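You operate a simulated robot arm through the tools that you are given. There is no shell and no other tool.

You run a simulated two-armed robot. Do the job below in one go: nothing can be reset, and whatever is moved stays where it is left.

Task
Run the empty ring at 5 rpm and halt it on turn 3.
Fine: auto mode, start key, halt key; leave the mode switch off afterwards.

The check looks at the end state, three seconds after you hand in, the way a careful person would. Anything else that was tipped, shoved, dropped, spilled or broken makes it a failure.

Robot
Two 7-joint arms with fingered hands on one trunk that stands fixed in place. Base frame: the origin is at the foot of the trunk, x ahead of it, y to its left, z up. Lengths are in mm, angles in degrees, forces in N, time in s.
The left shoulder is at [60, 177, 975], the right one opposite. With the tool pointing down near the work surface each hand reaches from about 420 to 960 mm from the base axis, measured 20 degrees to its own side. Payload 4 kg a hand.
The TCP of each hand is the grasp point between the finger pads, 37 mm short of the fingertips. In the tool frame z runs along the fingers and y along their closing line. The gripper opens to 124 mm; its body begins 43 mm behind the TCP. The gripper is a hand of 3 fingers: y runs from the thumb to the fingers, the wrist lies at [-15, -108, -202] in the tool frame, and closing takes about 1.5 s.
Orientation is that of the tool frame in the base frame, as [roll, pitch, yaw] about the fixed x, y, z axes, in that order (R = Rz(yaw) Ry(pitch) Rx(roll)). With the fingers straight down and the wrist toward the robot, the tool's x, y and z point along [0, 1, 0], [1, 0, 0] and [0, 0, -1] of the base frame.

Tools
- The arms move only by the tool step_arm. It takes "left_targets", "right_targets" or both (then of equal length, played together; a hand with none holds still); each is a list that holds one entry, the list of rows, each a list of 7 numbers: the shift along the tool's x, y, z in m, then the turn, a rotation vector about the tool's x, y, z in degrees, then the gripper command, from -1 (shut) to 1 (fully open), values between in proportion. In form: [[[x, y, z, ax, ay, az, hand], ...]]. A call has 1 to 20 rows; each row is the pose to reach, as a shift and turn from the pose commanded when the call began, along the tool's axes at that moment. Each row takes 0.2 s and may step no farther than 50 mm and 8.6 degrees from the row before; otherwise, or with a gripper value out of range, the whole call is refused. Where a pose cannot be reached the arm comes as near as it can. A force on the tool above 40 N (or 10 N above the force at the start of the call, whichever is more), or a blocked arm, ends the call early, and 0.2 s more pass. The fingers move at their own pace (about 72 mm/s each) and stop on an object; they squeeze with about 27 N. The grip force told is the motor's: it shows also when the fingers shut on nothing. Time passes only in rows, and 0.2 s behind the last, so rows that repeat a pose let the fingers close. The reply holds the time, the measured pose of the TCP, the force on the tool along the base axes, the opening and the grip force, in the units named above and with some noise, with the torque about the TCP (base axes, N m) and any sound that the robot's microphone picked up.
- Cameras (640 x 400 px; columns grow to the right, rows downward): "scene" is now at [49.4, -3.5, 1652.7]; the picture's right is [0.05, -1.00, 0.00], its down [-0.49, -0.02, -0.87] and it looks along [0.87, 0.04, -0.49] (base axes); focal length 284 px, centre (320, 200). "left" rides on the left gripper at [-64, -76, -137] in its tool frame; the picture's right is [-0.84, -0.26, 0.48], its down [0.48, -0.76, 0.43] and it looks along [0.25, 0.60, 0.76] (tool axes); focal length 256 px, centre (320, 200). "right" rides on the right gripper at [64, -76, -137] in its tool frame; the picture's right is [-0.84, 0.26, -0.48], its down [-0.48, -0.76, 0.43] and it looks along [-0.26, 0.60, 0.76] (tool axes); focal length 256 px, centre (320, 200). There is no depth. A picture from a camera that has moved, and an enlarged one, comes with that camera's place and axes in the base frame and with its lens. The place of the scene camera against the robot may be out by one fixed shift of up to 18 mm in any direction.
- get_image(camera): a new picture of that camera. The clock stands still meanwhile.
- raise_lower(by): slides the trunk up (or, below 0, down) by that many mm; the arms and the scene camera ride with it, the base frame stays. It gives what a move gives, with no picture.
- set_grasp(shape, hand): the hand has 3 fingers and takes this shape, open, in about a second: jaw (thumb against the fingers, like two jaws); tri (thumb and two fingers); tip (a fingertip pinch); poke (one finger out to press); point (the index stretched); flat (the hand flat); cup (the hand cupped); fist (a fist). The gripper value then closes the fingers along that shape, each until it touches; the sizes above hold for jaw. It gives what a move gives, with no picture.
- head_to(pan, tilt): turns the head with the scene camera to pan (to the left, within 86 degrees either way) and tilt (down, from -29 to 69), counted from straight ahead of the robot. It gives what a move gives.
- zoom(camera, box): a new picture of the part [left, top, right, bottom] of that camera's present view, enlarged. The clock stands still meanwhile.
- finish_job(): hands the job in; it is judged then, once.

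Places have to be worked out from the pictures, the camera data and where the tool is seen. Open the grippers and draw the arms clear of the work before you hand the job in, unless the task says otherwise.

The tools are called after "Call:" as name(argument=value, ...) on one line, values as JSON. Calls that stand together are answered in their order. step_arm: Moves the arms, as the interface text tells. Its arguments: {"type":"object","properties":{"left_targets":{"type":"array"},"right_targets":{"type":"array"}},"required":[]} The other tools are called the same way: raise_lower (by) moves the trunk up or down; set_grasp (shape, hand) gives the hand a shape; head_to (pan, tilt) turns the head that bears the scene camera; get_image (camera) takes a picture; zoom (camera, box) takes an enlarged picture of a part of a camera's view; finish_job () hands the job in.

At the start:

```text
time_s: 0.0
left_tool_pos: [543.9, 143.8, 1466.7]
left_tool_rot: [180.0, 0.0, 90.0]
left_contact_force: [0.0, -0.7, 0.3]
left_ft_torque: [0.01, -0.03, 0.0]
left_width: 123.7
left_finger_force: 0.0
left_shape: jaw
right_tool_pos: [460.1, -242.3, 1527.1]
right_tool_rot: [179.9, -0.1, 89.9]
right_contact_force: [0.1, 0.0, 0.0]
right_ft_torque: [-0.03, -0.02, 0.03]
right_width: 123.4
right_finger_force: 0.1
right_shape: jaw
trunk travel left (down, up): [-500.0, 90.0]
head pan, tilt (commanded): [2.9, 29.6]
```

scene: 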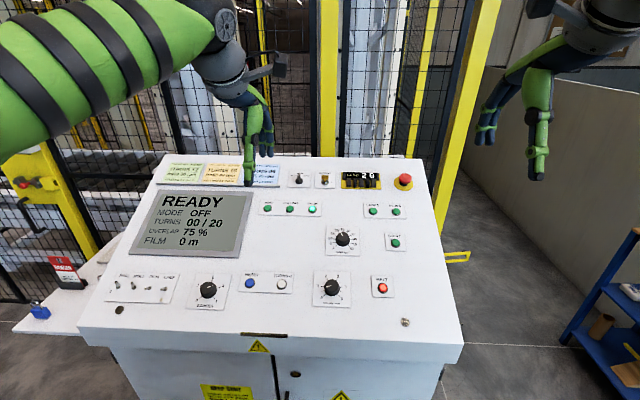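
right: 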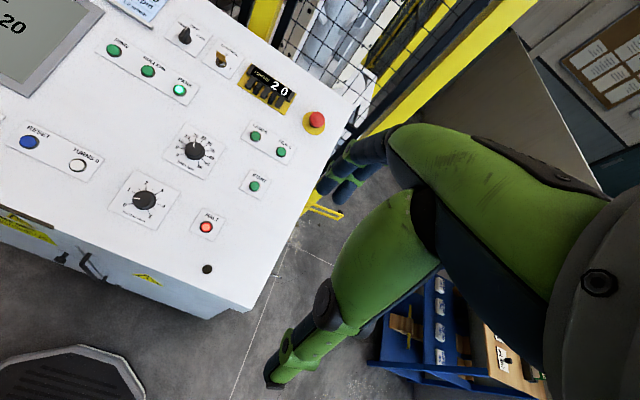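
left: 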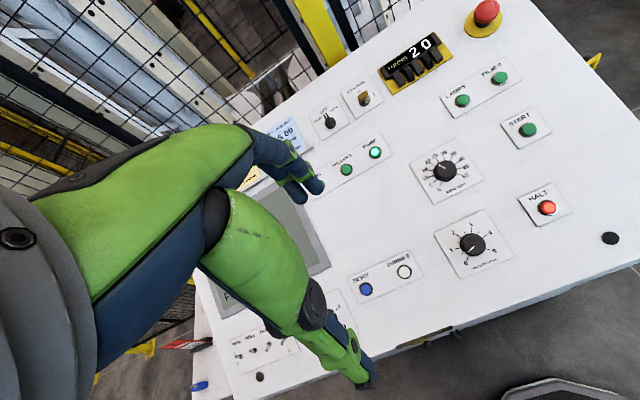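

The panel shows READY / MODE OFF / TURNS 00/20, with several knobs, switches and keys. I'll zoom in to read the labels before touching anything.

Call:
zoom(camera="scene", box=[100, 150, 270, 256])

Call:
zoom(camera="scene", box=[250, 160, 430, 272])

Call:
zoom(camera="scene", box=[80, 250, 260, 362])

Call:
zoom(camera="scene", box=[240, 250, 420, 362])

Call:
zoom(camera="left", box=[300, 70, 460, 170])

Call:
zoom(camera="left", box=[400, 130, 580, 242])

Call:
zoom(camera="right", box=[80, 10, 300, 148])

Call:
zoom(camera="right", box=[80, 110, 300, 248])

```text
3.76 times, centred on (185, 203) of scene
camera zoom: at [49.4, -3.5, 1652.7], right [0.05, -1.0, 0.0], down [-0.49, -0.02, -0.87], along [0.87, 0.04, -0.49], focal length 1067 px, centre (828, 189)
```

zoom: 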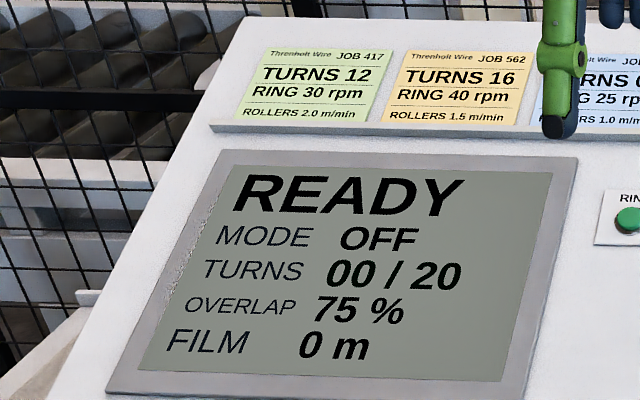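

```text
3.56 times, centred on (340, 216) of scene
camera zoom: at [49.4, -3.5, 1652.7], right [0.05, -1.0, 0.0], down [-0.49, -0.02, -0.87], along [0.87, 0.04, -0.49], focal length 1008 px, centre (249, 143)
```

zoom: 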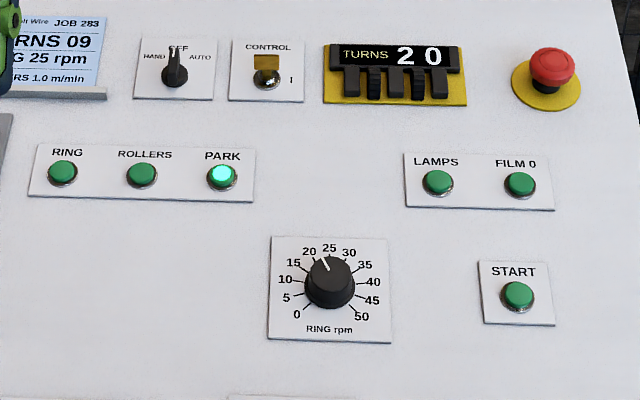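

```text
3.56 times, centred on (170, 306) of scene
camera zoom: at [49.4, -3.5, 1652.7], right [0.05, -1.0, 0.0], down [-0.49, -0.02, -0.87], along [0.87, 0.04, -0.49], focal length 1008 px, centre (853, -177)
```

zoom: 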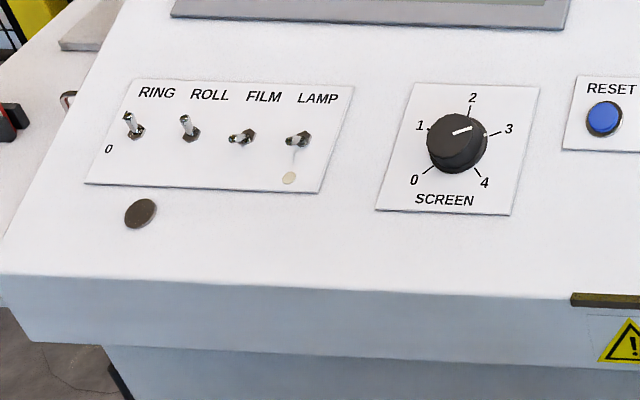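

```text
3.56 times, centred on (330, 306) of scene
camera zoom: at [49.4, -3.5, 1652.7], right [0.05, -1.0, 0.0], down [-0.49, -0.02, -0.87], along [0.87, 0.04, -0.49], focal length 1008 px, centre (284, -177)
```

zoom: 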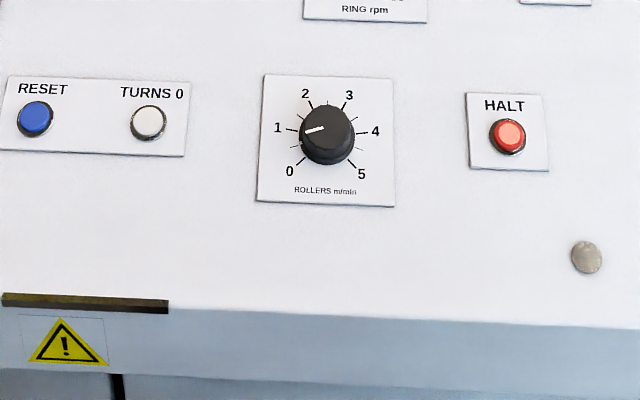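

```text
4.00 times, centred on (380, 120) of left
camera zoom: at [467.1, 79.3, 1602.2], right [-0.26, -0.84, -0.48], down [-0.76, 0.48, -0.43], along [0.6, 0.25, -0.76], focal length 1024 px, centre (80, 520)
```

zoom: 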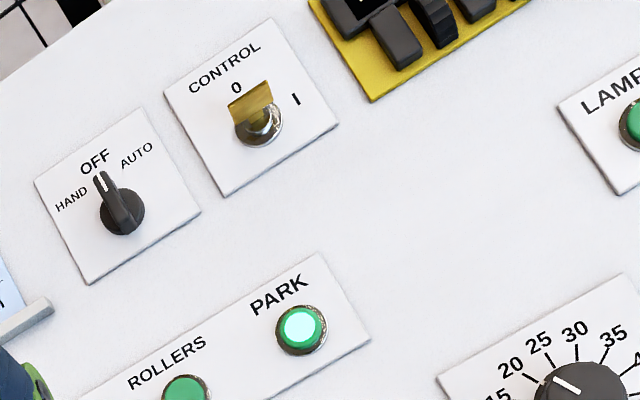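

```text
3.56 times, centred on (490, 186) of left
camera zoom: at [467.1, 79.3, 1602.2], right [-0.26, -0.84, -0.48], down [-0.76, 0.48, -0.43], along [0.6, 0.25, -0.76], focal length 910 px, centre (-284, 250)
```

zoom: 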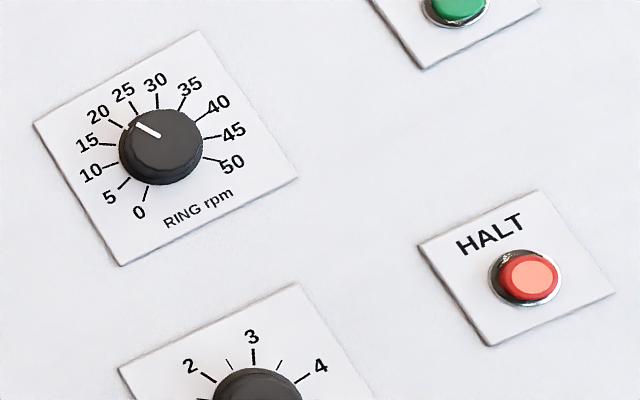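

```text
2.90 times, centred on (190, 79) of right
camera zoom: at [384.2, -179.7, 1663.8], right [0.26, -0.84, 0.48], down [-0.76, -0.48, -0.43], along [0.6, -0.26, -0.76], focal length 742 px, centre (697, 551)
```

zoom: 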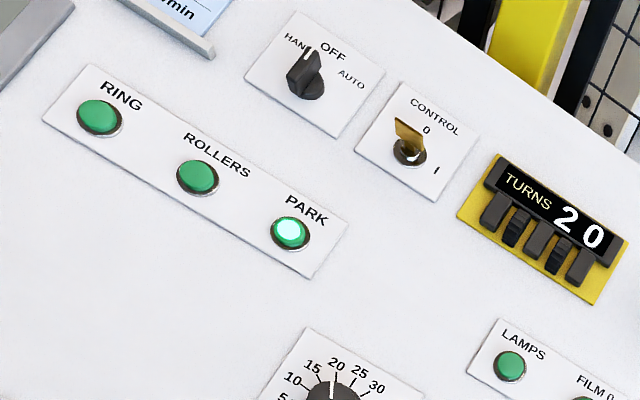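

```text
2.90 times, centred on (190, 179) of right
camera zoom: at [384.2, -179.7, 1663.8], right [0.26, -0.84, 0.48], down [-0.76, -0.48, -0.43], along [0.6, -0.26, -0.76], focal length 742 px, centre (697, 261)
```

zoom: 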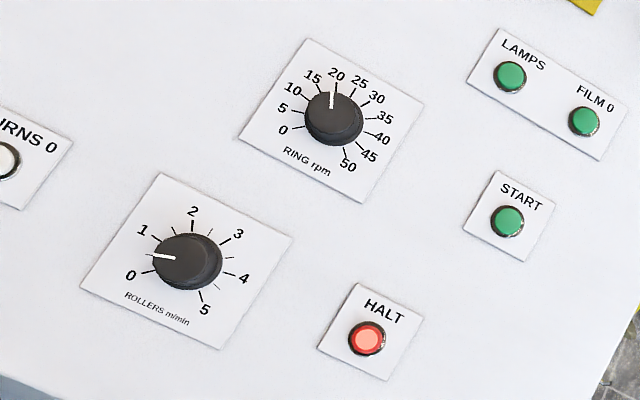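

Control panel: mode switch at OFF, a CONTROL key at 0, ring dial near 22 rpm, HALT lit, PARK lit. I want a better look at the toggles, the tag on the left, and surroundings.

Call:
zoom(camera="scene", box=[95, 260, 185, 316])

Call:
zoom(camera="scene", box=[0, 230, 120, 330])

Call:
zoom(camera="scene", box=[280, 165, 340, 195])

Call:
zoom(camera="scene", box=[150, 340, 400, 400])

Call:
zoom(camera="scene", box=[0, 0, 330, 180])

Call:
zoom(camera="right", box=[0, 180, 240, 330])

Call:
zoom(camera="right", box=[400, 280, 560, 400])

Call:
head_to(pan=0, tilt=5)

Call:
get_image(camera="scene")

```text
7.11 times, centred on (140, 288) of scene
camera zoom: at [49.4, -3.5, 1652.7], right [0.05, -1.0, 0.0], down [-0.49, -0.02, -0.87], along [0.87, 0.04, -0.49], focal length 2016 px, centre (1600, -426)
```

zoom: 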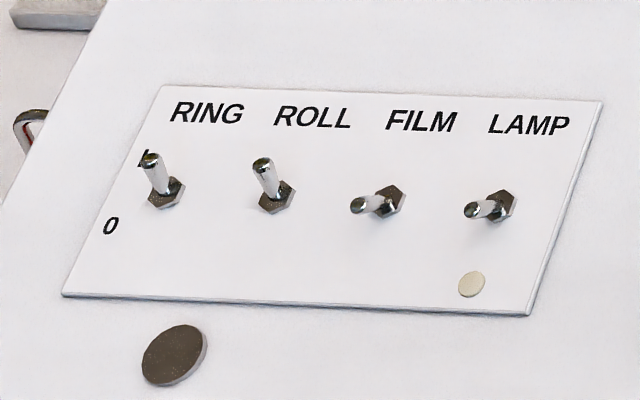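

```text
4.00 times, centred on (60, 280) of scene
camera zoom: at [49.4, -3.5, 1652.7], right [0.05, -1.0, 0.0], down [-0.49, -0.02, -0.87], along [0.87, 0.04, -0.49], focal length 1134 px, centre (1360, -120)
```

zoom: 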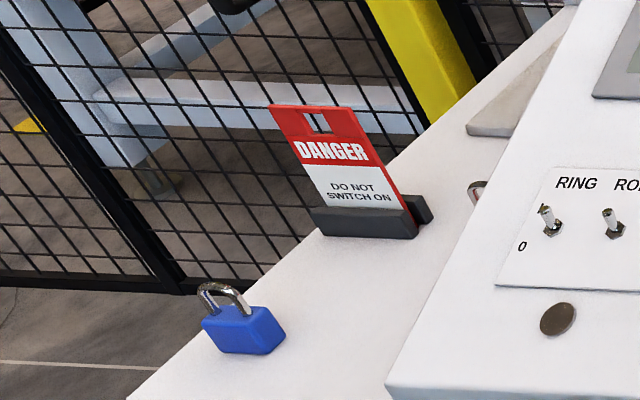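

```text
10.67 times, centred on (310, 180) of scene
camera zoom: at [49.4, -3.5, 1652.7], right [0.05, -1.0, 0.0], down [-0.49, -0.02, -0.87], along [0.87, 0.04, -0.49], focal length 3024 px, centre (427, 413)
```

zoom: 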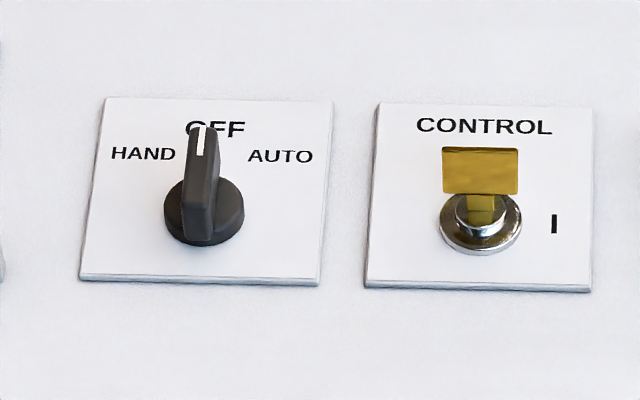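

```text
2.56 times, centred on (275, 370) of scene
camera zoom: at [49.4, -3.5, 1652.7], right [0.05, -1.0, 0.0], down [-0.49, -0.02, -0.87], along [0.87, 0.04, -0.49], focal length 726 px, centre (435, -235)
```

zoom: 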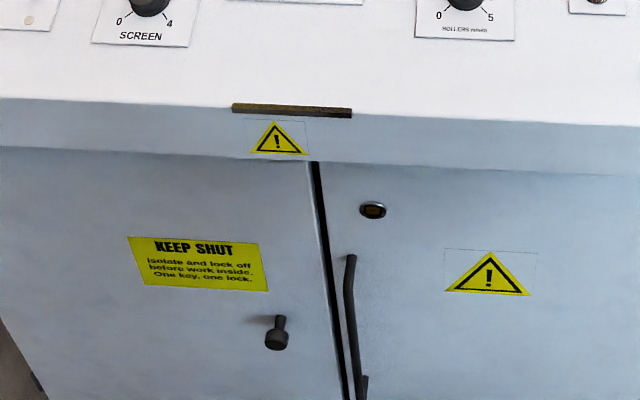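

```text
1.94 times, centred on (165, 90) of scene
camera zoom: at [49.4, -3.5, 1652.7], right [0.05, -1.0, 0.0], down [-0.49, -0.02, -0.87], along [0.87, 0.04, -0.49], focal length 550 px, centre (621, 413)
```

zoom: 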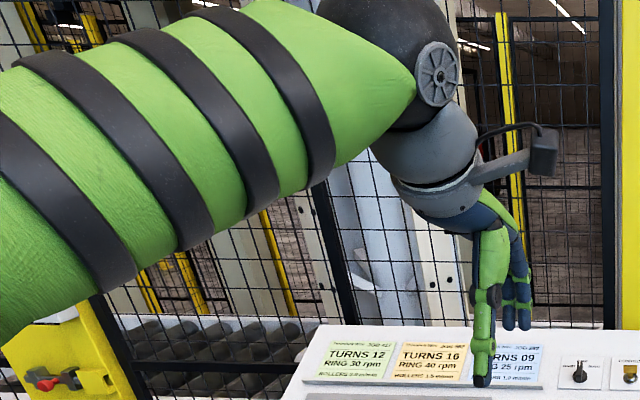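

```text
2.67 times, centred on (120, 255) of right
camera zoom: at [384.2, -179.7, 1663.8], right [0.26, -0.84, 0.48], down [-0.76, -0.48, -0.43], along [0.6, -0.26, -0.76], focal length 683 px, centre (853, 53)
```

zoom: 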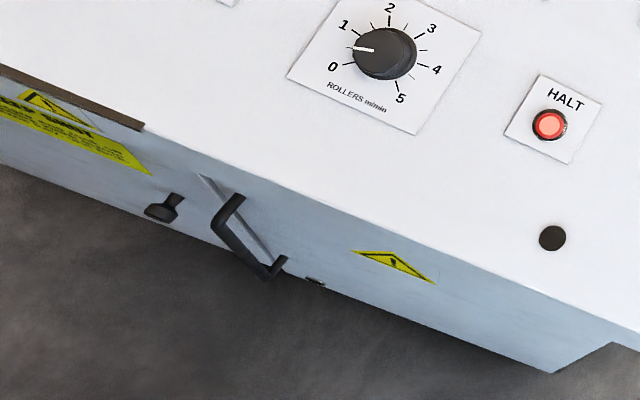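

```text
3.33 times, centred on (480, 340) of right
camera zoom: at [384.2, -179.7, 1663.8], right [0.26, -0.84, 0.48], down [-0.76, -0.48, -0.43], along [0.6, -0.26, -0.76], focal length 853 px, centre (-213, -267)
```

zoom: 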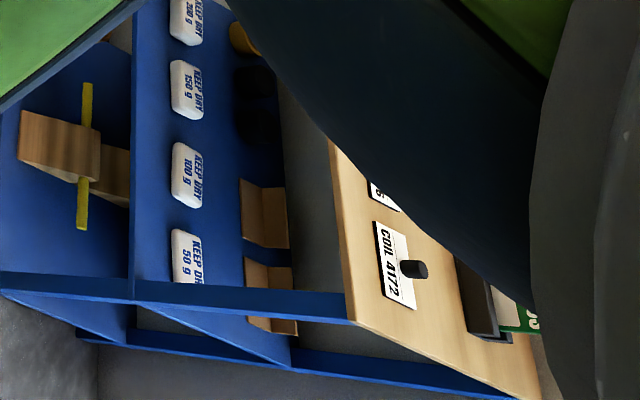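

```text
time_s: 0.9
left_tool_pos: [543.6, 142.5, 1465.3]
left_tool_rot: [-179.9, 0.0, 89.9]
left_contact_force: [-0.3, 0.0, -0.4]
left_ft_torque: [0.0, -0.02, 0.03]
left_width: 123.7
left_finger_force: 0.1
left_shape: jaw
right_tool_pos: [459.3, -242.6, 1526.4]
right_tool_rot: [-180.0, -0.1, 90.0]
right_contact_force: [1.0, -1.1, -0.2]
right_ft_torque: [0.03, -0.03, 0.0]
right_width: 123.6
right_finger_force: 0.0
right_shape: jaw
trunk travel left (down, up): [-500.0, 90.0]
head pan, tilt (commanded): [0.0, 5.0]
```

```text
taken
camera scene: at [50.8, -8.1, 1692.4], right [0.0, -1.0, 0.0], down [-0.09, 0.0, -1.0], along [1.0, 0.0, -0.09], focal length 284 px, centre (320, 200)
```

scene: 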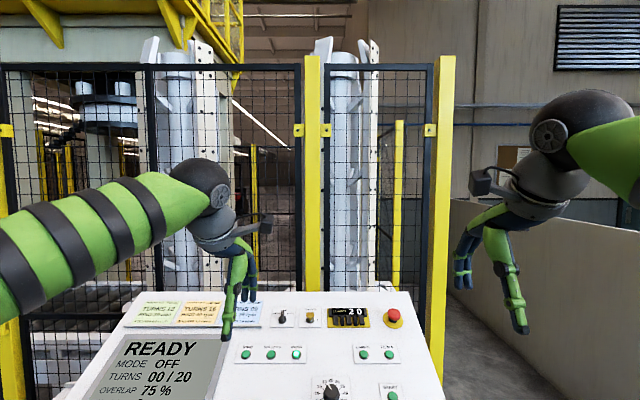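

The mode switch is around (970, 122, 1198), START (755, -193, 1108), HALT (624, -143, 1058), ring dial (756, -34, 1121); panel slopes about 21°. Before moving I'll look around at the machine itself and at the side table with the tag.

Call:
head_to(pan=40, tilt=20)

Call:
get_image(camera="scene")

Call:
head_to(pan=-45, tilt=25)

Call:
get_image(camera="scene")

Call:
head_to(pan=8, tilt=48)

Call:
get_image(camera="scene")

```text
time_s: 2.0
left_tool_pos: [542.8, 143.0, 1465.0]
left_tool_rot: [180.0, 0.1, 89.9]
left_contact_force: [1.3, -0.2, -0.2]
left_ft_torque: [0.0, 0.01, 0.02]
left_width: 123.8
left_finger_force: 0.1
left_shape: jaw
right_tool_pos: [459.1, -243.2, 1526.4]
right_tool_rot: [-179.9, 0.1, 90.0]
right_contact_force: [0.2, 1.1, -0.2]
right_ft_torque: [0.01, 0.02, -0.03]
right_width: 123.8
right_finger_force: 0.1
right_shape: jaw
trunk travel left (down, up): [-500.0, 90.0]
head pan, tilt (commanded): [40.0, 20.0]
```

```text
taken
camera scene: at [30.3, 51.7, 1668.1], right [0.64, -0.77, 0.0], down [-0.26, -0.22, -0.94], along [0.72, 0.6, -0.34], focal length 284 px, centre (320, 200)
```

scene: 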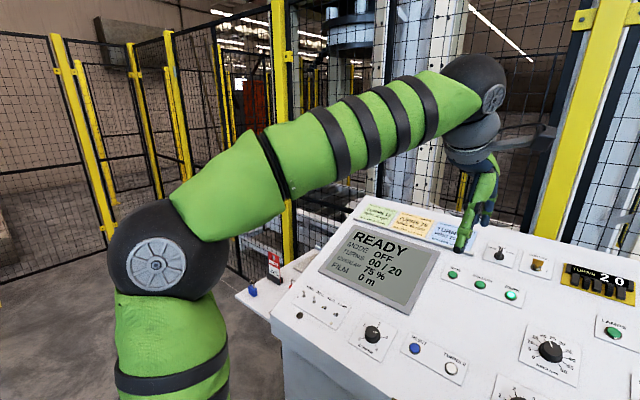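

```text
time_s: 3.5
left_tool_pos: [543.5, 142.6, 1465.9]
left_tool_rot: [179.9, 0.0, 89.8]
left_contact_force: [-0.8, 0.7, -0.2]
left_ft_torque: [0.02, 0.0, 0.01]
left_width: 123.6
left_finger_force: 0.0
left_shape: jaw
right_tool_pos: [460.1, -243.9, 1526.2]
right_tool_rot: [180.0, 0.0, 89.9]
right_contact_force: [0.3, -0.5, 0.6]
right_ft_torque: [0.01, -0.03, 0.02]
right_width: 123.8
right_finger_force: 0.1
right_shape: jaw
trunk travel left (down, up): [-500.0, 90.0]
head pan, tilt (commanded): [-45.0, 25.0]
```

```text
taken
camera scene: at [24.1, -73.2, 1660.0], right [-0.71, -0.71, 0.0], down [-0.3, 0.3, -0.91], along [0.64, -0.64, -0.42], focal length 284 px, centre (320, 200)
```

scene: 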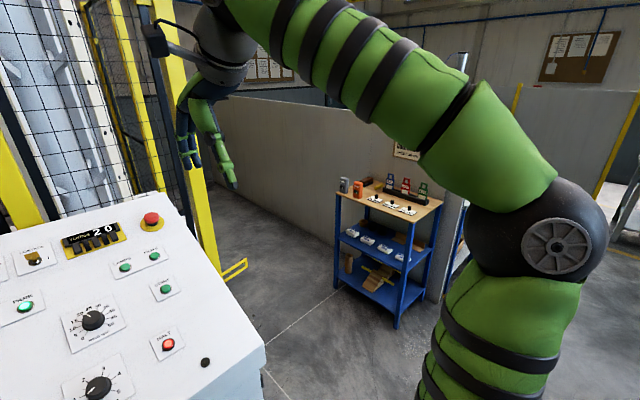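

```text
time_s: 4.8
left_tool_pos: [543.7, 142.6, 1466.4]
left_tool_rot: [-180.0, 0.0, 89.9]
left_contact_force: [0.7, -0.8, 0.3]
left_ft_torque: [-0.04, -0.02, -0.02]
left_width: 123.7
left_finger_force: 0.1
left_shape: jaw
right_tool_pos: [459.2, -242.4, 1527.0]
right_tool_rot: [-179.9, 0.0, 89.9]
right_contact_force: [0.5, 0.0, -0.3]
right_ft_torque: [-0.02, 0.0, 0.02]
right_width: 123.7
right_finger_force: 0.1
right_shape: jaw
trunk travel left (down, up): [-500.0, 90.0]
head pan, tilt (commanded): [8.0, 48.0]
```

```text
taken
camera scene: at [37.0, 2.8, 1625.3], right [0.14, -0.99, 0.0], down [-0.74, -0.1, -0.67], along [0.66, 0.09, -0.74], focal length 284 px, centre (320, 200)
```

scene: 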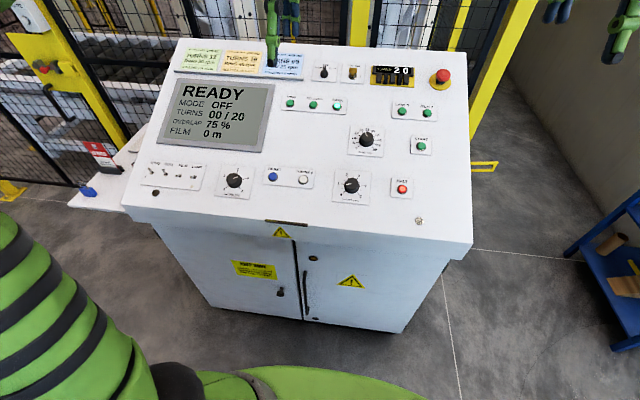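

The workspace is clear and all labels are understood. I'll start with the ring dial using the right hand: move it above the dial at about (763, -34, 1102), tilted 21° so the fingers point along the panel normal, with the fingers part closed.

Call:
step_arm(right_targets=[[[0.02, 0.026, 0.024, -2.1, 0, 0, 0.6], [0.04, 0.052, 0.048, -4.2, 0, 0, 0.3], [0.06, 0.078, 0.072, -6.3, 0, 0, 0.1], [0.083, 0.104, 0.096, -8.4, 0, 0, 0.1], [0.104, 0.13, 0.12, -10.5, 0, 0, 0.1], [0.125, 0.156, 0.145, -12.6, 0, 0, 0.1], [0.146, 0.182, 0.17, -14.7, 0, 0, 0.1], [0.166, 0.208, 0.195, -16.8, 0, 0, 0.1], [0.187, 0.234, 0.22, -18.9, 0, 0, 0.1], [0.208, 0.26, 0.245, -21, 0, 0, 0.1]]])

Call:
get_image(camera="right")

Call:
get_image(camera="scene")

```text
time_s: 7.0
left_tool_pos: [543.3, 145.0, 1466.7]
left_tool_rot: [180.0, 0.0, 90.0]
left_contact_force: [0.3, 0.4, -0.5]
left_ft_torque: [-0.02, 0.03, -0.02]
left_width: 123.7
left_finger_force: 0.0
left_shape: jaw
right_tool_pos: [719.6, -35.8, 1282.8]
right_tool_rot: [158.9, -0.1, 89.9]
right_contact_force: [-0.4, 1.1, -0.4]
right_ft_torque: [-0.01, -0.01, 0.04]
right_width: 68.6
right_finger_force: 0.1
right_shape: jaw
trunk travel left (down, up): [-500.0, 90.0]
head pan, tilt (commanded): [8.0, 48.0]
```

```text
taken
camera right: at [600.7, 29.4, 1382.8], right [0.07, -0.84, 0.54], down [-0.55, -0.48, -0.68], along [0.83, -0.26, -0.5], focal length 256 px, centre (320, 200)
```

right: 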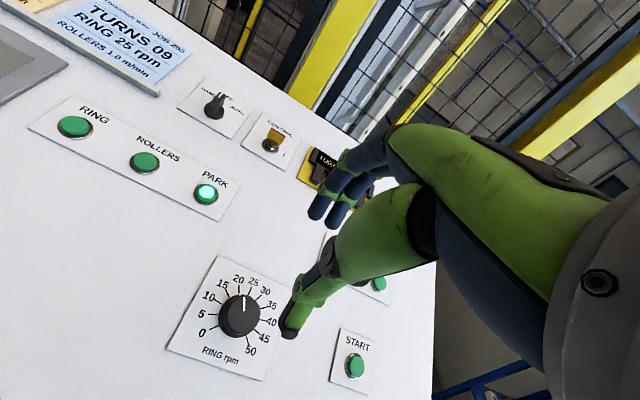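

```text
taken
camera scene: at [37.9, 3.7, 1625.2], right [0.14, -0.99, 0.0], down [-0.74, -0.1, -0.67], along [0.66, 0.09, -0.74], focal length 284 px, centre (320, 200)
```

scene: 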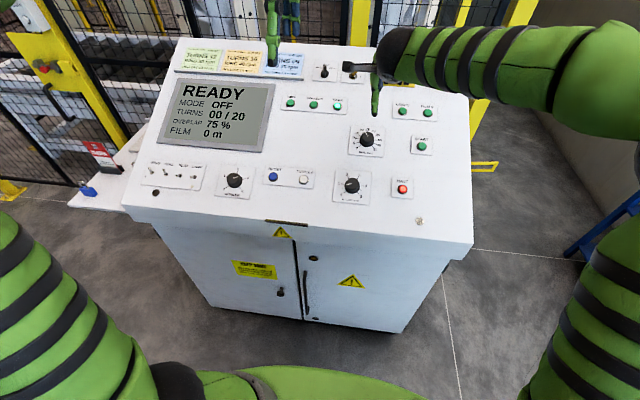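

The hand arrived as commanded, tool axis along the panel normal. I'll zoom in on the dial to refine its position and reading.

Call:
zoom(camera="right", box=[160, 250, 320, 350])

Call:
zoom(camera="left", box=[400, 130, 500, 210])

Call:
zoom(camera="scene", box=[330, 90, 410, 160])

```text
4.00 times, centred on (240, 300) of right
camera zoom: at [600.7, 29.4, 1382.8], right [0.07, -0.84, 0.54], down [-0.55, -0.48, -0.68], along [0.83, -0.26, -0.5], focal length 1024 px, centre (640, -200)
```

zoom: 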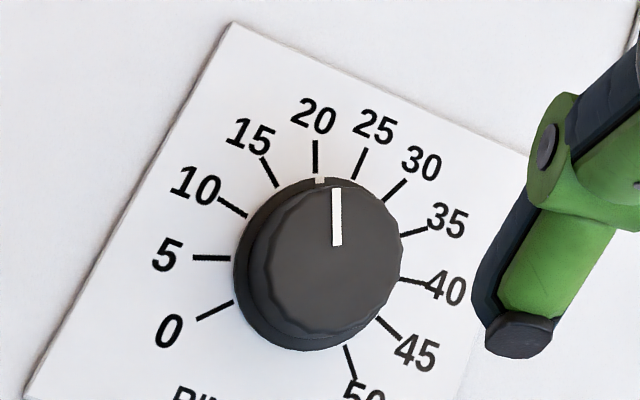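

```text
5.00 times, centred on (450, 170) of left
camera zoom: at [468.2, 80.2, 1601.8], right [-0.26, -0.84, -0.48], down [-0.76, 0.48, -0.43], along [0.6, 0.25, -0.76], focal length 1280 px, centre (-330, 350)
```

zoom: 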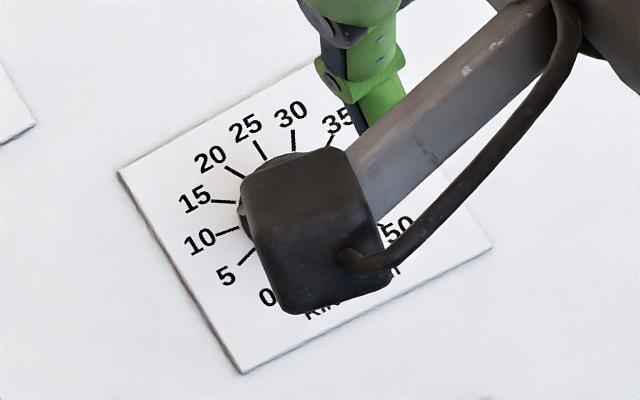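

```text
5.71 times, centred on (370, 125) of scene
camera zoom: at [37.9, 3.7, 1625.2], right [0.14, -0.99, 0.0], down [-0.74, -0.1, -0.67], along [0.66, 0.09, -0.74], focal length 1620 px, centre (34, 629)
```

zoom: 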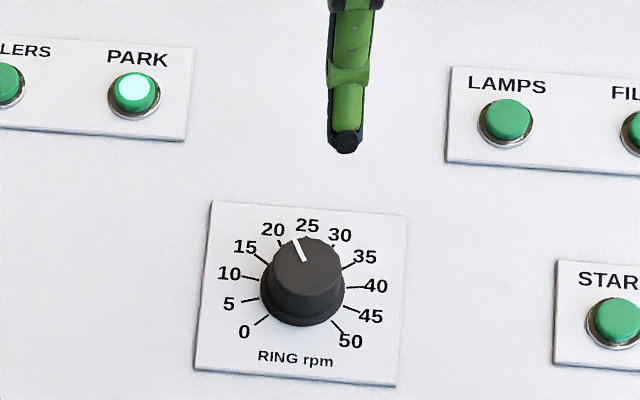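

Dial reads about 21 rpm; cap is ~37 mm wide with its top near (758, -33, 1116). I'll line the hand up on its axis and come down to roughly 30 mm over the cap, then look again.

Call:
step_arm(right_targets=[[[0.001, -0.012, 0.02, 0, 0, 0, 0.1], [0.003, -0.024, 0.04, 0, 0, 0, 0.1], [0.003, -0.024, 0.065, 0, 0, 0, 0.1], [0.003, -0.024, 0.09, 0, 0, 0, 0.1], [0.003, -0.024, 0.1, 0, 0, 0, 0.1]]])

Call:
get_image(camera="right")

Call:
get_image(camera="left")

Call:
zoom(camera="scene", box=[320, 60, 440, 180])

```text
time_s: 8.2
left_tool_pos: [543.8, 143.9, 1465.3]
left_tool_rot: [-179.9, 0.0, 89.9]
left_contact_force: [-0.6, 0.2, 0.4]
left_ft_torque: [0.01, 0.0, 0.0]
left_width: 123.6
left_finger_force: 0.1
left_shape: jaw
right_tool_pos: [732.9, -31.4, 1179.8]
right_tool_rot: [158.9, 0.0, 90.0]
right_contact_force: [-0.9, -0.1, 0.1]
right_ft_torque: [0.0, -0.01, 0.03]
right_width: 68.5
right_finger_force: 0.0
right_shape: jaw
trunk travel left (down, up): [-500.0, 90.0]
head pan, tilt (commanded): [8.0, 48.0]
```

```text
taken
camera right: at [613.9, 31.4, 1280.4], right [0.07, -0.84, 0.54], down [-0.55, -0.48, -0.68], along [0.83, -0.25, -0.5], focal length 256 px, centre (320, 200)
```

right: 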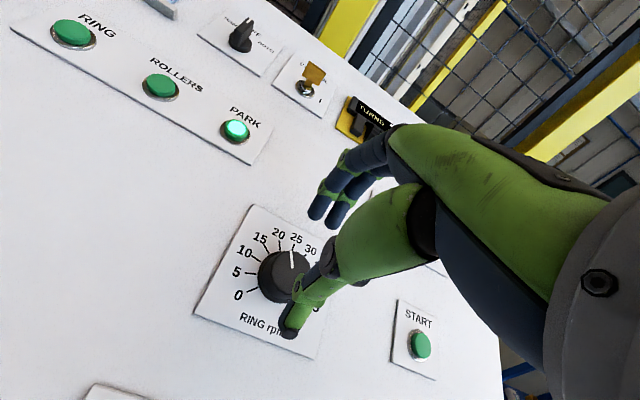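

```text
taken
camera left: at [467.3, 79.4, 1602.1], right [-0.26, -0.84, -0.48], down [-0.76, 0.48, -0.43], along [0.6, 0.25, -0.76], focal length 256 px, centre (320, 200)
```

left: 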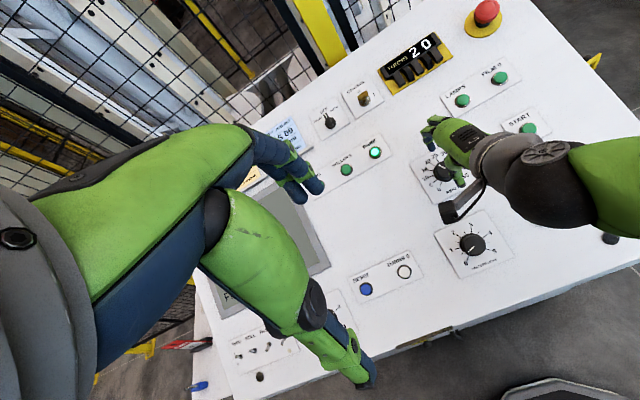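

```text
3.33 times, centred on (380, 120) of scene
camera zoom: at [37.2, 2.9, 1625.2], right [0.14, -0.99, 0.0], down [-0.74, -0.1, -0.67], along [0.66, 0.09, -0.74], focal length 945 px, centre (120, 467)
```

zoom: 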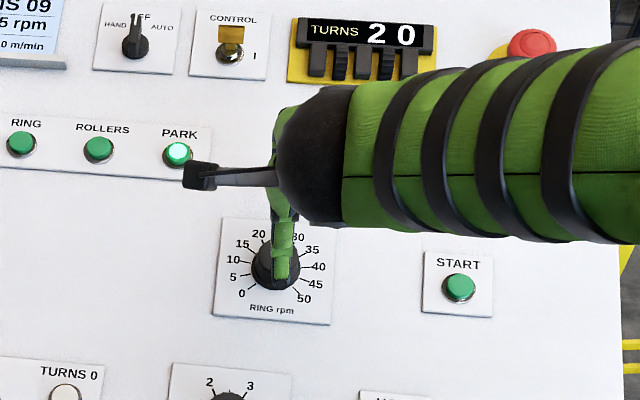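

The tool axis passes through the cap centre (cap top about 66 mm beyond the TCP). I'll descend 36 mm so the open fingers straddle the knob, and check.

Call:
step_arm(right_targets=[[[0, 0, 0.01, 0, 0, 0, 0.1], [0, 0, 0.02, 0, 0, 0, 0.1], [0, 0, 0.028, 0, 0, 0, 0.1], [0, 0, 0.036, 0, 0, 0, 0.1], [0, 0, 0.036, 0, 0, 0, 0.1]]])

Call:
get_image(camera="right")

Call:
zoom(camera="left", box=[400, 100, 520, 220])

Call:
zoom(camera="scene", box=[330, 80, 430, 170])

```text
time_s: 9.4
left_tool_pos: [542.8, 143.4, 1465.4]
left_tool_rot: [180.0, 0.1, 89.9]
left_contact_force: [0.3, -0.3, -0.1]
left_ft_torque: [-0.01, 0.0, -0.03]
left_width: 123.6
left_finger_force: 0.1
left_shape: jaw
right_tool_pos: [746.4, -32.1, 1147.7]
right_tool_rot: [159.0, 0.0, 90.0]
right_contact_force: [-0.4, -0.3, -0.2]
right_ft_torque: [0.02, 0.01, 0.03]
right_width: 68.6
right_finger_force: 0.1
right_shape: jaw
trunk travel left (down, up): [-500.0, 90.0]
head pan, tilt (commanded): [8.0, 48.0]
```

```text
taken
camera right: at [626.7, 31.7, 1247.8], right [0.07, -0.84, 0.54], down [-0.55, -0.48, -0.68], along [0.83, -0.26, -0.5], focal length 256 px, centre (320, 200)
```

right: 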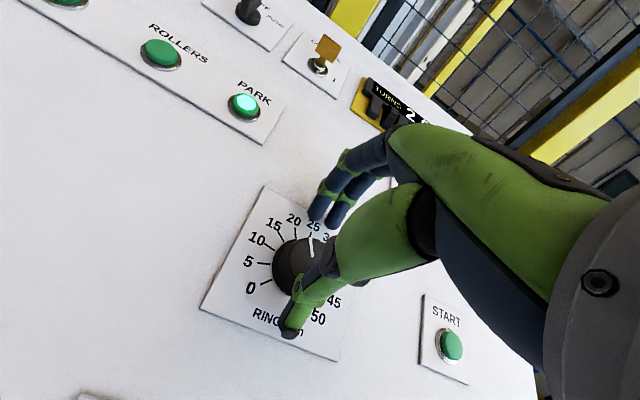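

```text
3.33 times, centred on (460, 160) of left
camera zoom: at [467.1, 79.4, 1602.2], right [-0.26, -0.84, -0.48], down [-0.76, 0.48, -0.44], along [0.6, 0.25, -0.76], focal length 853 px, centre (-147, 333)
```

zoom: 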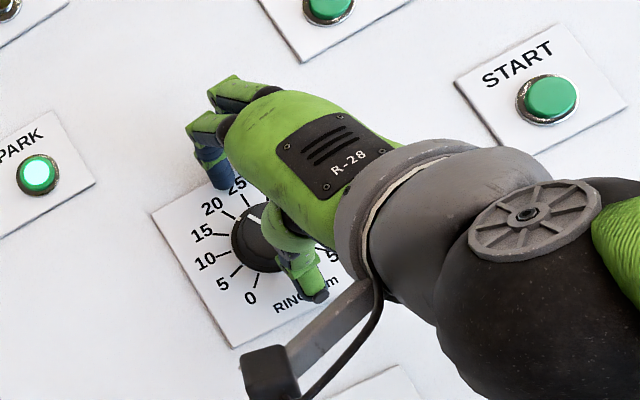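

```text
4.44 times, centred on (380, 125) of scene
camera zoom: at [37.0, 2.9, 1625.2], right [0.14, -0.99, 0.0], down [-0.74, -0.1, -0.67], along [0.66, 0.09, -0.74], focal length 1260 px, centre (53, 533)
```

zoom: 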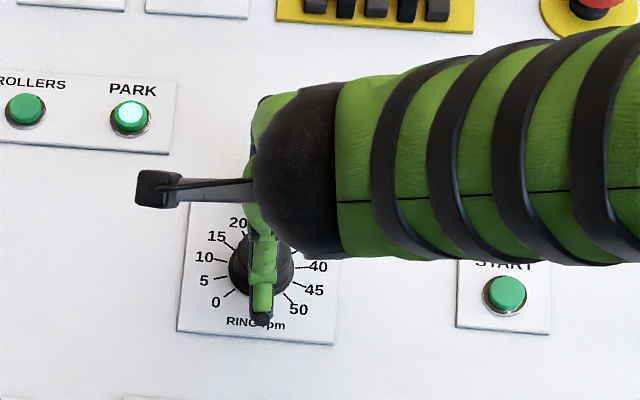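

No contact yet. Let me zoom the wrist view to judge fingertip height versus the knob.

Call:
zoom(camera="right", box=[220, 170, 380, 370])

```text
2.00 times, centred on (300, 270) of right
camera zoom: at [626.7, 31.7, 1247.8], right [0.07, -0.84, 0.54], down [-0.55, -0.48, -0.68], along [0.83, -0.26, -0.5], focal length 512 px, centre (360, 60)
```

zoom: 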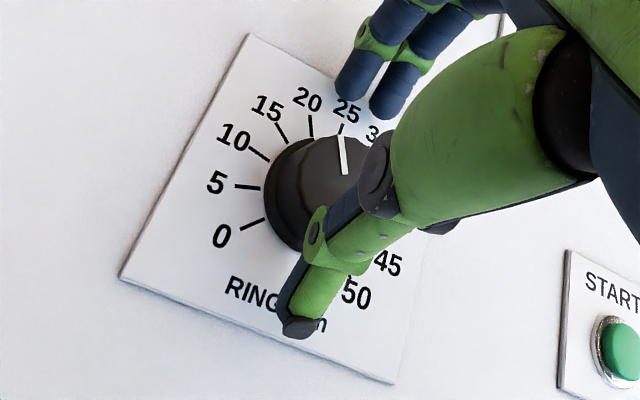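

Fingertips look around 5–10 mm below the cap top and clear of the plate. I'll go down another 6 mm, then check force before closing.

Call:
step_arm(right_targets=[[[0, 0, 0.002, 0, 0, 0, 0.1], [0, 0, 0.004, 0, 0, 0, 0.1], [0, 0, 0.006, 0, 0, 0, 0.1]]])

Call:
zoom(camera="right", box=[220, 170, 380, 370])

Call:
zoom(camera="left", box=[420, 130, 480, 190])

```text
time_s: 10.2
left_tool_pos: [542.3, 142.6, 1466.8]
left_tool_rot: [-180.0, 0.0, 89.9]
left_contact_force: [-0.7, 0.4, -0.1]
left_ft_torque: [0.0, -0.02, 0.0]
left_width: 123.5
left_finger_force: 0.1
left_shape: jaw
right_tool_pos: [747.8, -32.1, 1142.4]
right_tool_rot: [158.7, 0.0, 90.0]
right_contact_force: [-3.3, -1.1, 9.6]
right_ft_torque: [0.03, -0.45, 0.01]
right_width: 68.2
right_finger_force: 0.0
right_shape: jaw
trunk travel left (down, up): [-500.0, 90.0]
head pan, tilt (commanded): [8.0, 48.0]
```

```text
2.00 times, centred on (300, 270) of right
camera zoom: at [627.8, 31.2, 1243.7], right [0.07, -0.84, 0.54], down [-0.55, -0.48, -0.68], along [0.83, -0.25, -0.49], focal length 512 px, centre (360, 60)
```

zoom: 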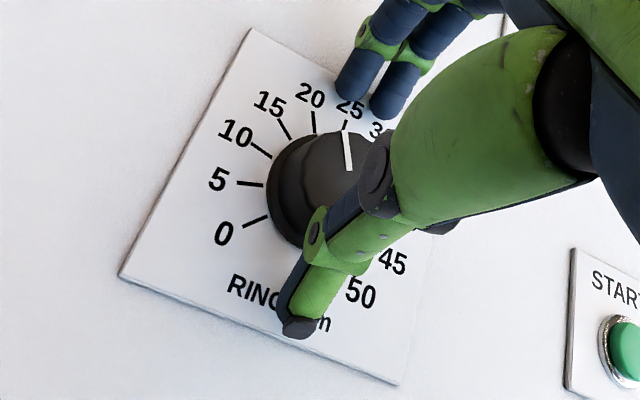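

```text
6.67 times, centred on (450, 160) of left
camera zoom: at [465.9, 79.2, 1602.7], right [-0.26, -0.84, -0.48], down [-0.76, 0.48, -0.44], along [0.6, 0.25, -0.76], focal length 1707 px, centre (-547, 467)
```

zoom: 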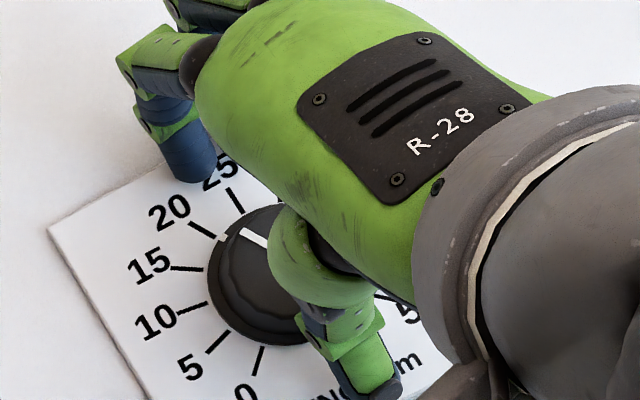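

The two upper fingertips touched the plate (~10 N) at about (801, -32, 1123), so the panel is slightly steeper than 21°. I'll back off 5 mm, tilt 2.5° more, and close gently on the knob cap.

Call:
step_arm(right_targets=[[[0, 0, -0.003, -1, 0, 0, 0.1], [0, -0.001, -0.005, -2.5, 0, 0, 0.1], [0, -0.001, -0.005, -2.5, 0, 0, -0.1], [0, -0.001, -0.005, -2.5, 0, 0, -0.25], [0, -0.001, -0.005, -2.5, 0, 0, -0.4], [0, -0.001, -0.005, -2.5, 0, 0, -0.4]]])

Call:
zoom(camera="right", box=[220, 170, 380, 370])

Call:
zoom(camera="left", box=[420, 130, 480, 190])

```text
time_s: 11.6
left_tool_pos: [542.2, 143.5, 1466.4]
left_tool_rot: [180.0, 0.1, 89.9]
left_contact_force: [0.6, 0.1, -0.7]
left_ft_torque: [-0.01, 0.0, 0.0]
left_width: 123.7
left_finger_force: 0.1
left_shape: jaw
right_tool_pos: [744.6, -32.9, 1145.6]
right_tool_rot: [156.6, 0.0, 90.0]
right_contact_force: [-9.3, 0.0, -2.4]
right_ft_torque: [0.0, 0.19, -0.01]
right_width: 43.3
right_finger_force: 0.1
right_shape: jaw
trunk travel left (down, up): [-500.0, 90.0]
head pan, tilt (commanded): [8.0, 48.0]
```

```text
2.00 times, centred on (300, 270) of right
camera zoom: at [620.5, 32.0, 1240.1], right [0.04, -0.84, 0.54], down [-0.52, -0.48, -0.7], along [0.85, -0.25, -0.46], focal length 512 px, centre (360, 60)
```

zoom: 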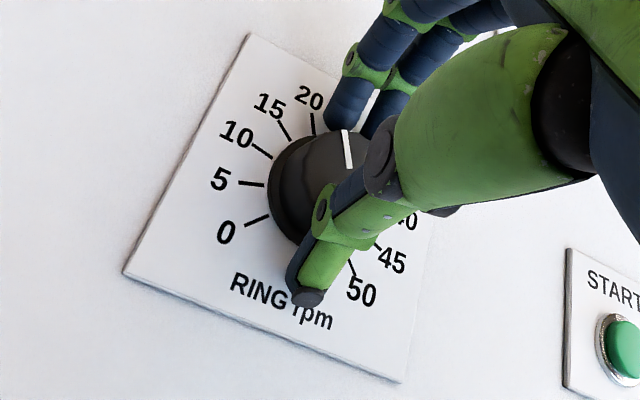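

```text
6.67 times, centred on (450, 160) of left
camera zoom: at [466.3, 79.4, 1602.3], right [-0.26, -0.84, -0.48], down [-0.76, 0.48, -0.44], along [0.6, 0.25, -0.76], focal length 1707 px, centre (-547, 467)
```

zoom: 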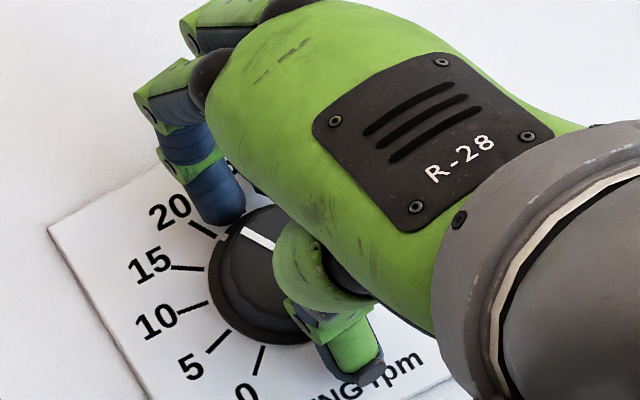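

The thumb touched first (about 9 N), so the knob centre is ~2.5 mm down-slope of the TCP. I'll shift that way and close fully.

Call:
step_arm(right_targets=[[[0, -0.0025, 0, 0, 0, 0, -0.4], [0, -0.0025, 0, 0, 0, 0, -0.5], [0, -0.0025, 0, 0, 0, 0, -0.7], [0, -0.0025, 0, 0, 0, 0, -1], [0, -0.0025, 0, 0, 0, 0, -1], [0, -0.0025, 0, 0, 0, 0, -1]]])

Call:
zoom(camera="right", box=[220, 170, 380, 370])

Call:
zoom(camera="left", box=[420, 130, 480, 190])

```text
time_s: 13.0
left_tool_pos: [544.2, 142.9, 1465.1]
left_tool_rot: [-180.0, 0.0, 89.9]
left_contact_force: [-1.0, 0.6, -0.1]
left_ft_torque: [-0.03, 0.01, 0.0]
left_width: 123.6
left_finger_force: 0.0
left_shape: jaw
right_tool_pos: [743.0, -32.5, 1144.2]
right_tool_rot: [156.3, 0.0, 90.0]
right_contact_force: [-2.1, -1.5, 5.4]
right_ft_torque: [-0.02, -0.25, -0.03]
right_width: 37.0
right_finger_force: 26.9
right_shape: jaw
trunk travel left (down, up): [-500.0, 90.0]
head pan, tilt (commanded): [8.0, 48.0]
```

```text
2.00 times, centred on (300, 270) of right
camera zoom: at [618.9, 31.3, 1240.2], right [0.04, -0.84, 0.54], down [-0.52, -0.48, -0.7], along [0.85, -0.26, -0.46], focal length 512 px, centre (360, 60)
```

zoom: 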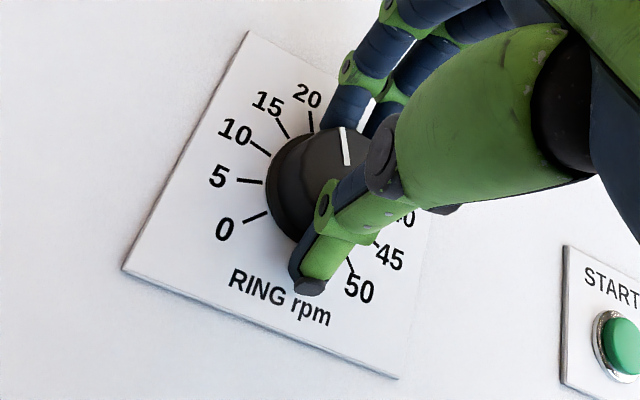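

```text
6.67 times, centred on (450, 160) of left
camera zoom: at [466.3, 79.2, 1602.5], right [-0.26, -0.84, -0.48], down [-0.76, 0.48, -0.44], along [0.6, 0.25, -0.76], focal length 1707 px, centre (-547, 467)
```

zoom: 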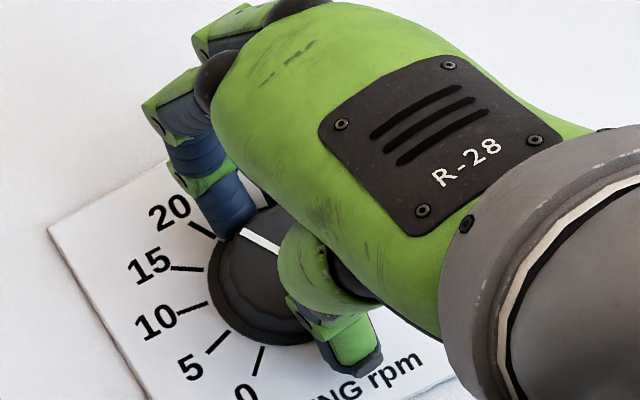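

Good grip: 37 mm width, 27 N, small forces. Now turn counter-clockwise (negative about tool z) by 40° and check.

Call:
step_arm(right_targets=[[[0, 0, 0, 0, 0, -5, -1], [0, 0, 0, 0, 0, -10, -1], [0, 0, 0, 0, 0, -15, -1], [0, 0, 0, 0, 0, -20, -1], [0, 0, 0, 0, 0, -25, -1], [0, 0, 0, 0, 0, -30, -1], [0, 0, 0, 0, 0, -35, -1], [0, 0, 0, 0, 0, -40, -1]]])

Call:
get_image(camera="right")

Call:
zoom(camera="left", box=[400, 110, 500, 210])

Call:
get_image(camera="scene")

```text
time_s: 14.8
left_tool_pos: [543.2, 141.1, 1466.3]
left_tool_rot: [-179.9, 0.1, 89.8]
left_contact_force: [-1.2, -0.2, 0.5]
left_ft_torque: [0.0, 0.0, 0.01]
left_width: 123.5
left_finger_force: 0.2
left_shape: jaw
right_tool_pos: [742.4, -31.3, 1145.2]
right_tool_rot: [161.3, 14.8, 127.5]
right_contact_force: [0.4, -0.3, 13.0]
right_ft_torque: [0.19, -0.48, 0.05]
right_width: 36.7
right_finger_force: 26.9
right_shape: jaw
trunk travel left (down, up): [-500.0, 90.0]
head pan, tilt (commanded): [8.0, 48.0]
```

```text
taken
camera right: at [597.7, -32.6, 1231.0], right [0.48, -0.48, 0.73], down [-0.07, -0.86, -0.51], along [0.87, 0.19, -0.45], focal length 256 px, centre (320, 200)
```

right: 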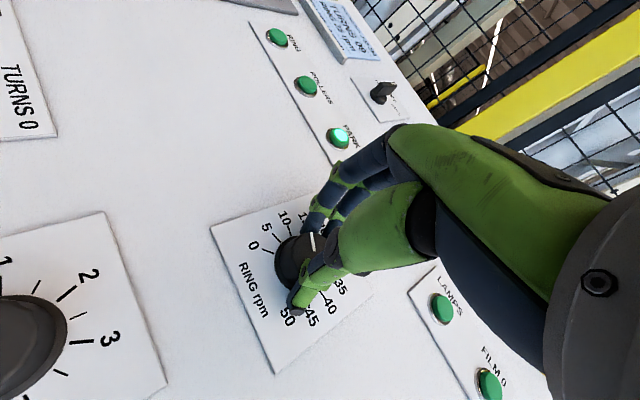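

```text
4.00 times, centred on (450, 160) of left
camera zoom: at [466.1, 78.8, 1602.5], right [-0.26, -0.84, -0.48], down [-0.76, 0.48, -0.44], along [0.6, 0.25, -0.76], focal length 1024 px, centre (-200, 360)
```

zoom: 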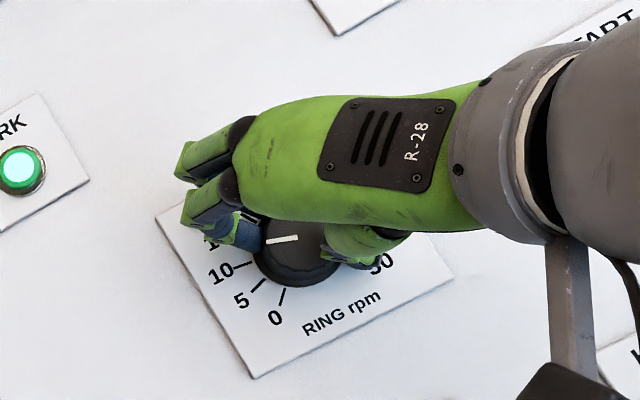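

```text
taken
camera scene: at [35.9, 2.4, 1625.3], right [0.14, -0.99, 0.0], down [-0.74, -0.1, -0.67], along [0.66, 0.09, -0.74], focal length 284 px, centre (320, 200)
```

scene: 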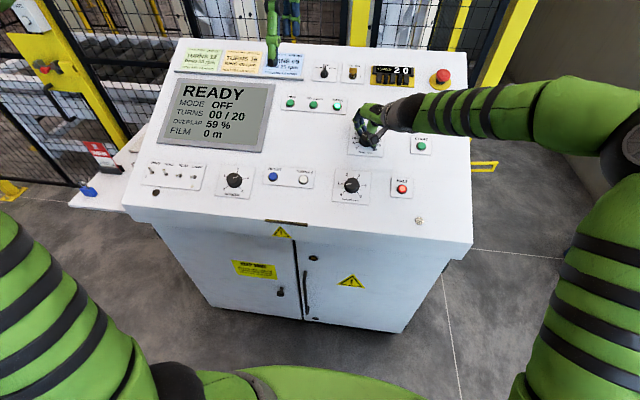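

The knob follows the hand (overlap fell from 75 % to 59 %), forces low. Turning another 38° in the same direction.

Call:
step_arm(right_targets=[[[0, 0, 0, 0, 0, -5, -1], [0, 0, 0, 0, 0, -10, -1], [0, 0, 0, 0, 0, -15, -1], [0, 0, 0, 0, 0, -20, -1], [0, 0, 0, 0, 0, -25, -1], [0, 0, 0, 0, 0, -30, -1], [0, 0, 0, 0, 0, -34, -1], [0, 0, 0, 0, 0, -38, -1]]])

Call:
get_image(camera="right")

Call:
zoom(camera="left", box=[420, 130, 480, 190])

Call:
get_image(camera="scene")

```text
time_s: 16.6
left_tool_pos: [541.7, 143.4, 1467.4]
left_tool_rot: [180.0, 0.0, 90.0]
left_contact_force: [-0.9, -0.8, -0.3]
left_ft_torque: [0.0, 0.0, -0.02]
left_width: 123.5
left_finger_force: 0.0
left_shape: jaw
right_tool_pos: [742.5, -31.3, 1144.4]
right_tool_rot: [174.8, 23.1, 167.1]
right_contact_force: [3.4, 3.9, 17.5]
right_ft_torque: [0.39, -0.4, 0.1]
right_width: 36.3
right_finger_force: 27.4
right_shape: jaw
trunk travel left (down, up): [-500.0, 90.0]
head pan, tilt (commanded): [8.0, 48.0]
```

```text
taken
camera right: at [616.7, -92.8, 1239.2], right [0.61, 0.08, 0.79], down [0.46, -0.84, -0.27], along [0.65, 0.53, -0.55], focal length 256 px, centre (320, 200)
```

right: 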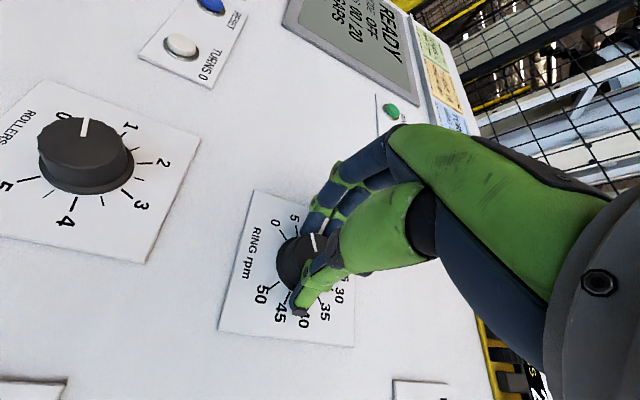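

```text
6.67 times, centred on (450, 160) of left
camera zoom: at [466.1, 79.8, 1602.5], right [-0.26, -0.84, -0.48], down [-0.76, 0.48, -0.44], along [0.6, 0.25, -0.76], focal length 1707 px, centre (-547, 467)
```

zoom: 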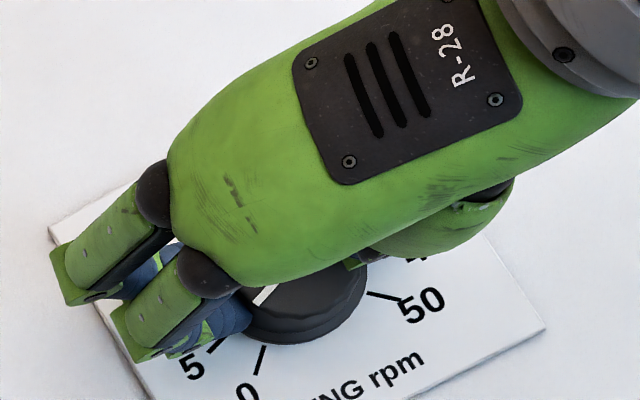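

```text
taken
camera scene: at [36.0, 3.3, 1625.3], right [0.14, -0.99, 0.0], down [-0.74, -0.1, -0.67], along [0.66, 0.09, -0.74], focal length 284 px, centre (320, 200)
```

scene: 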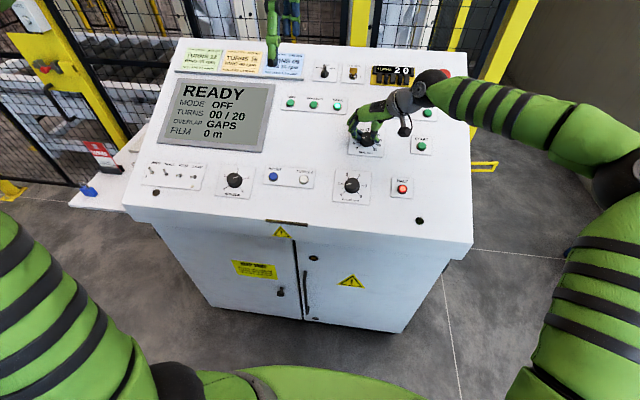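

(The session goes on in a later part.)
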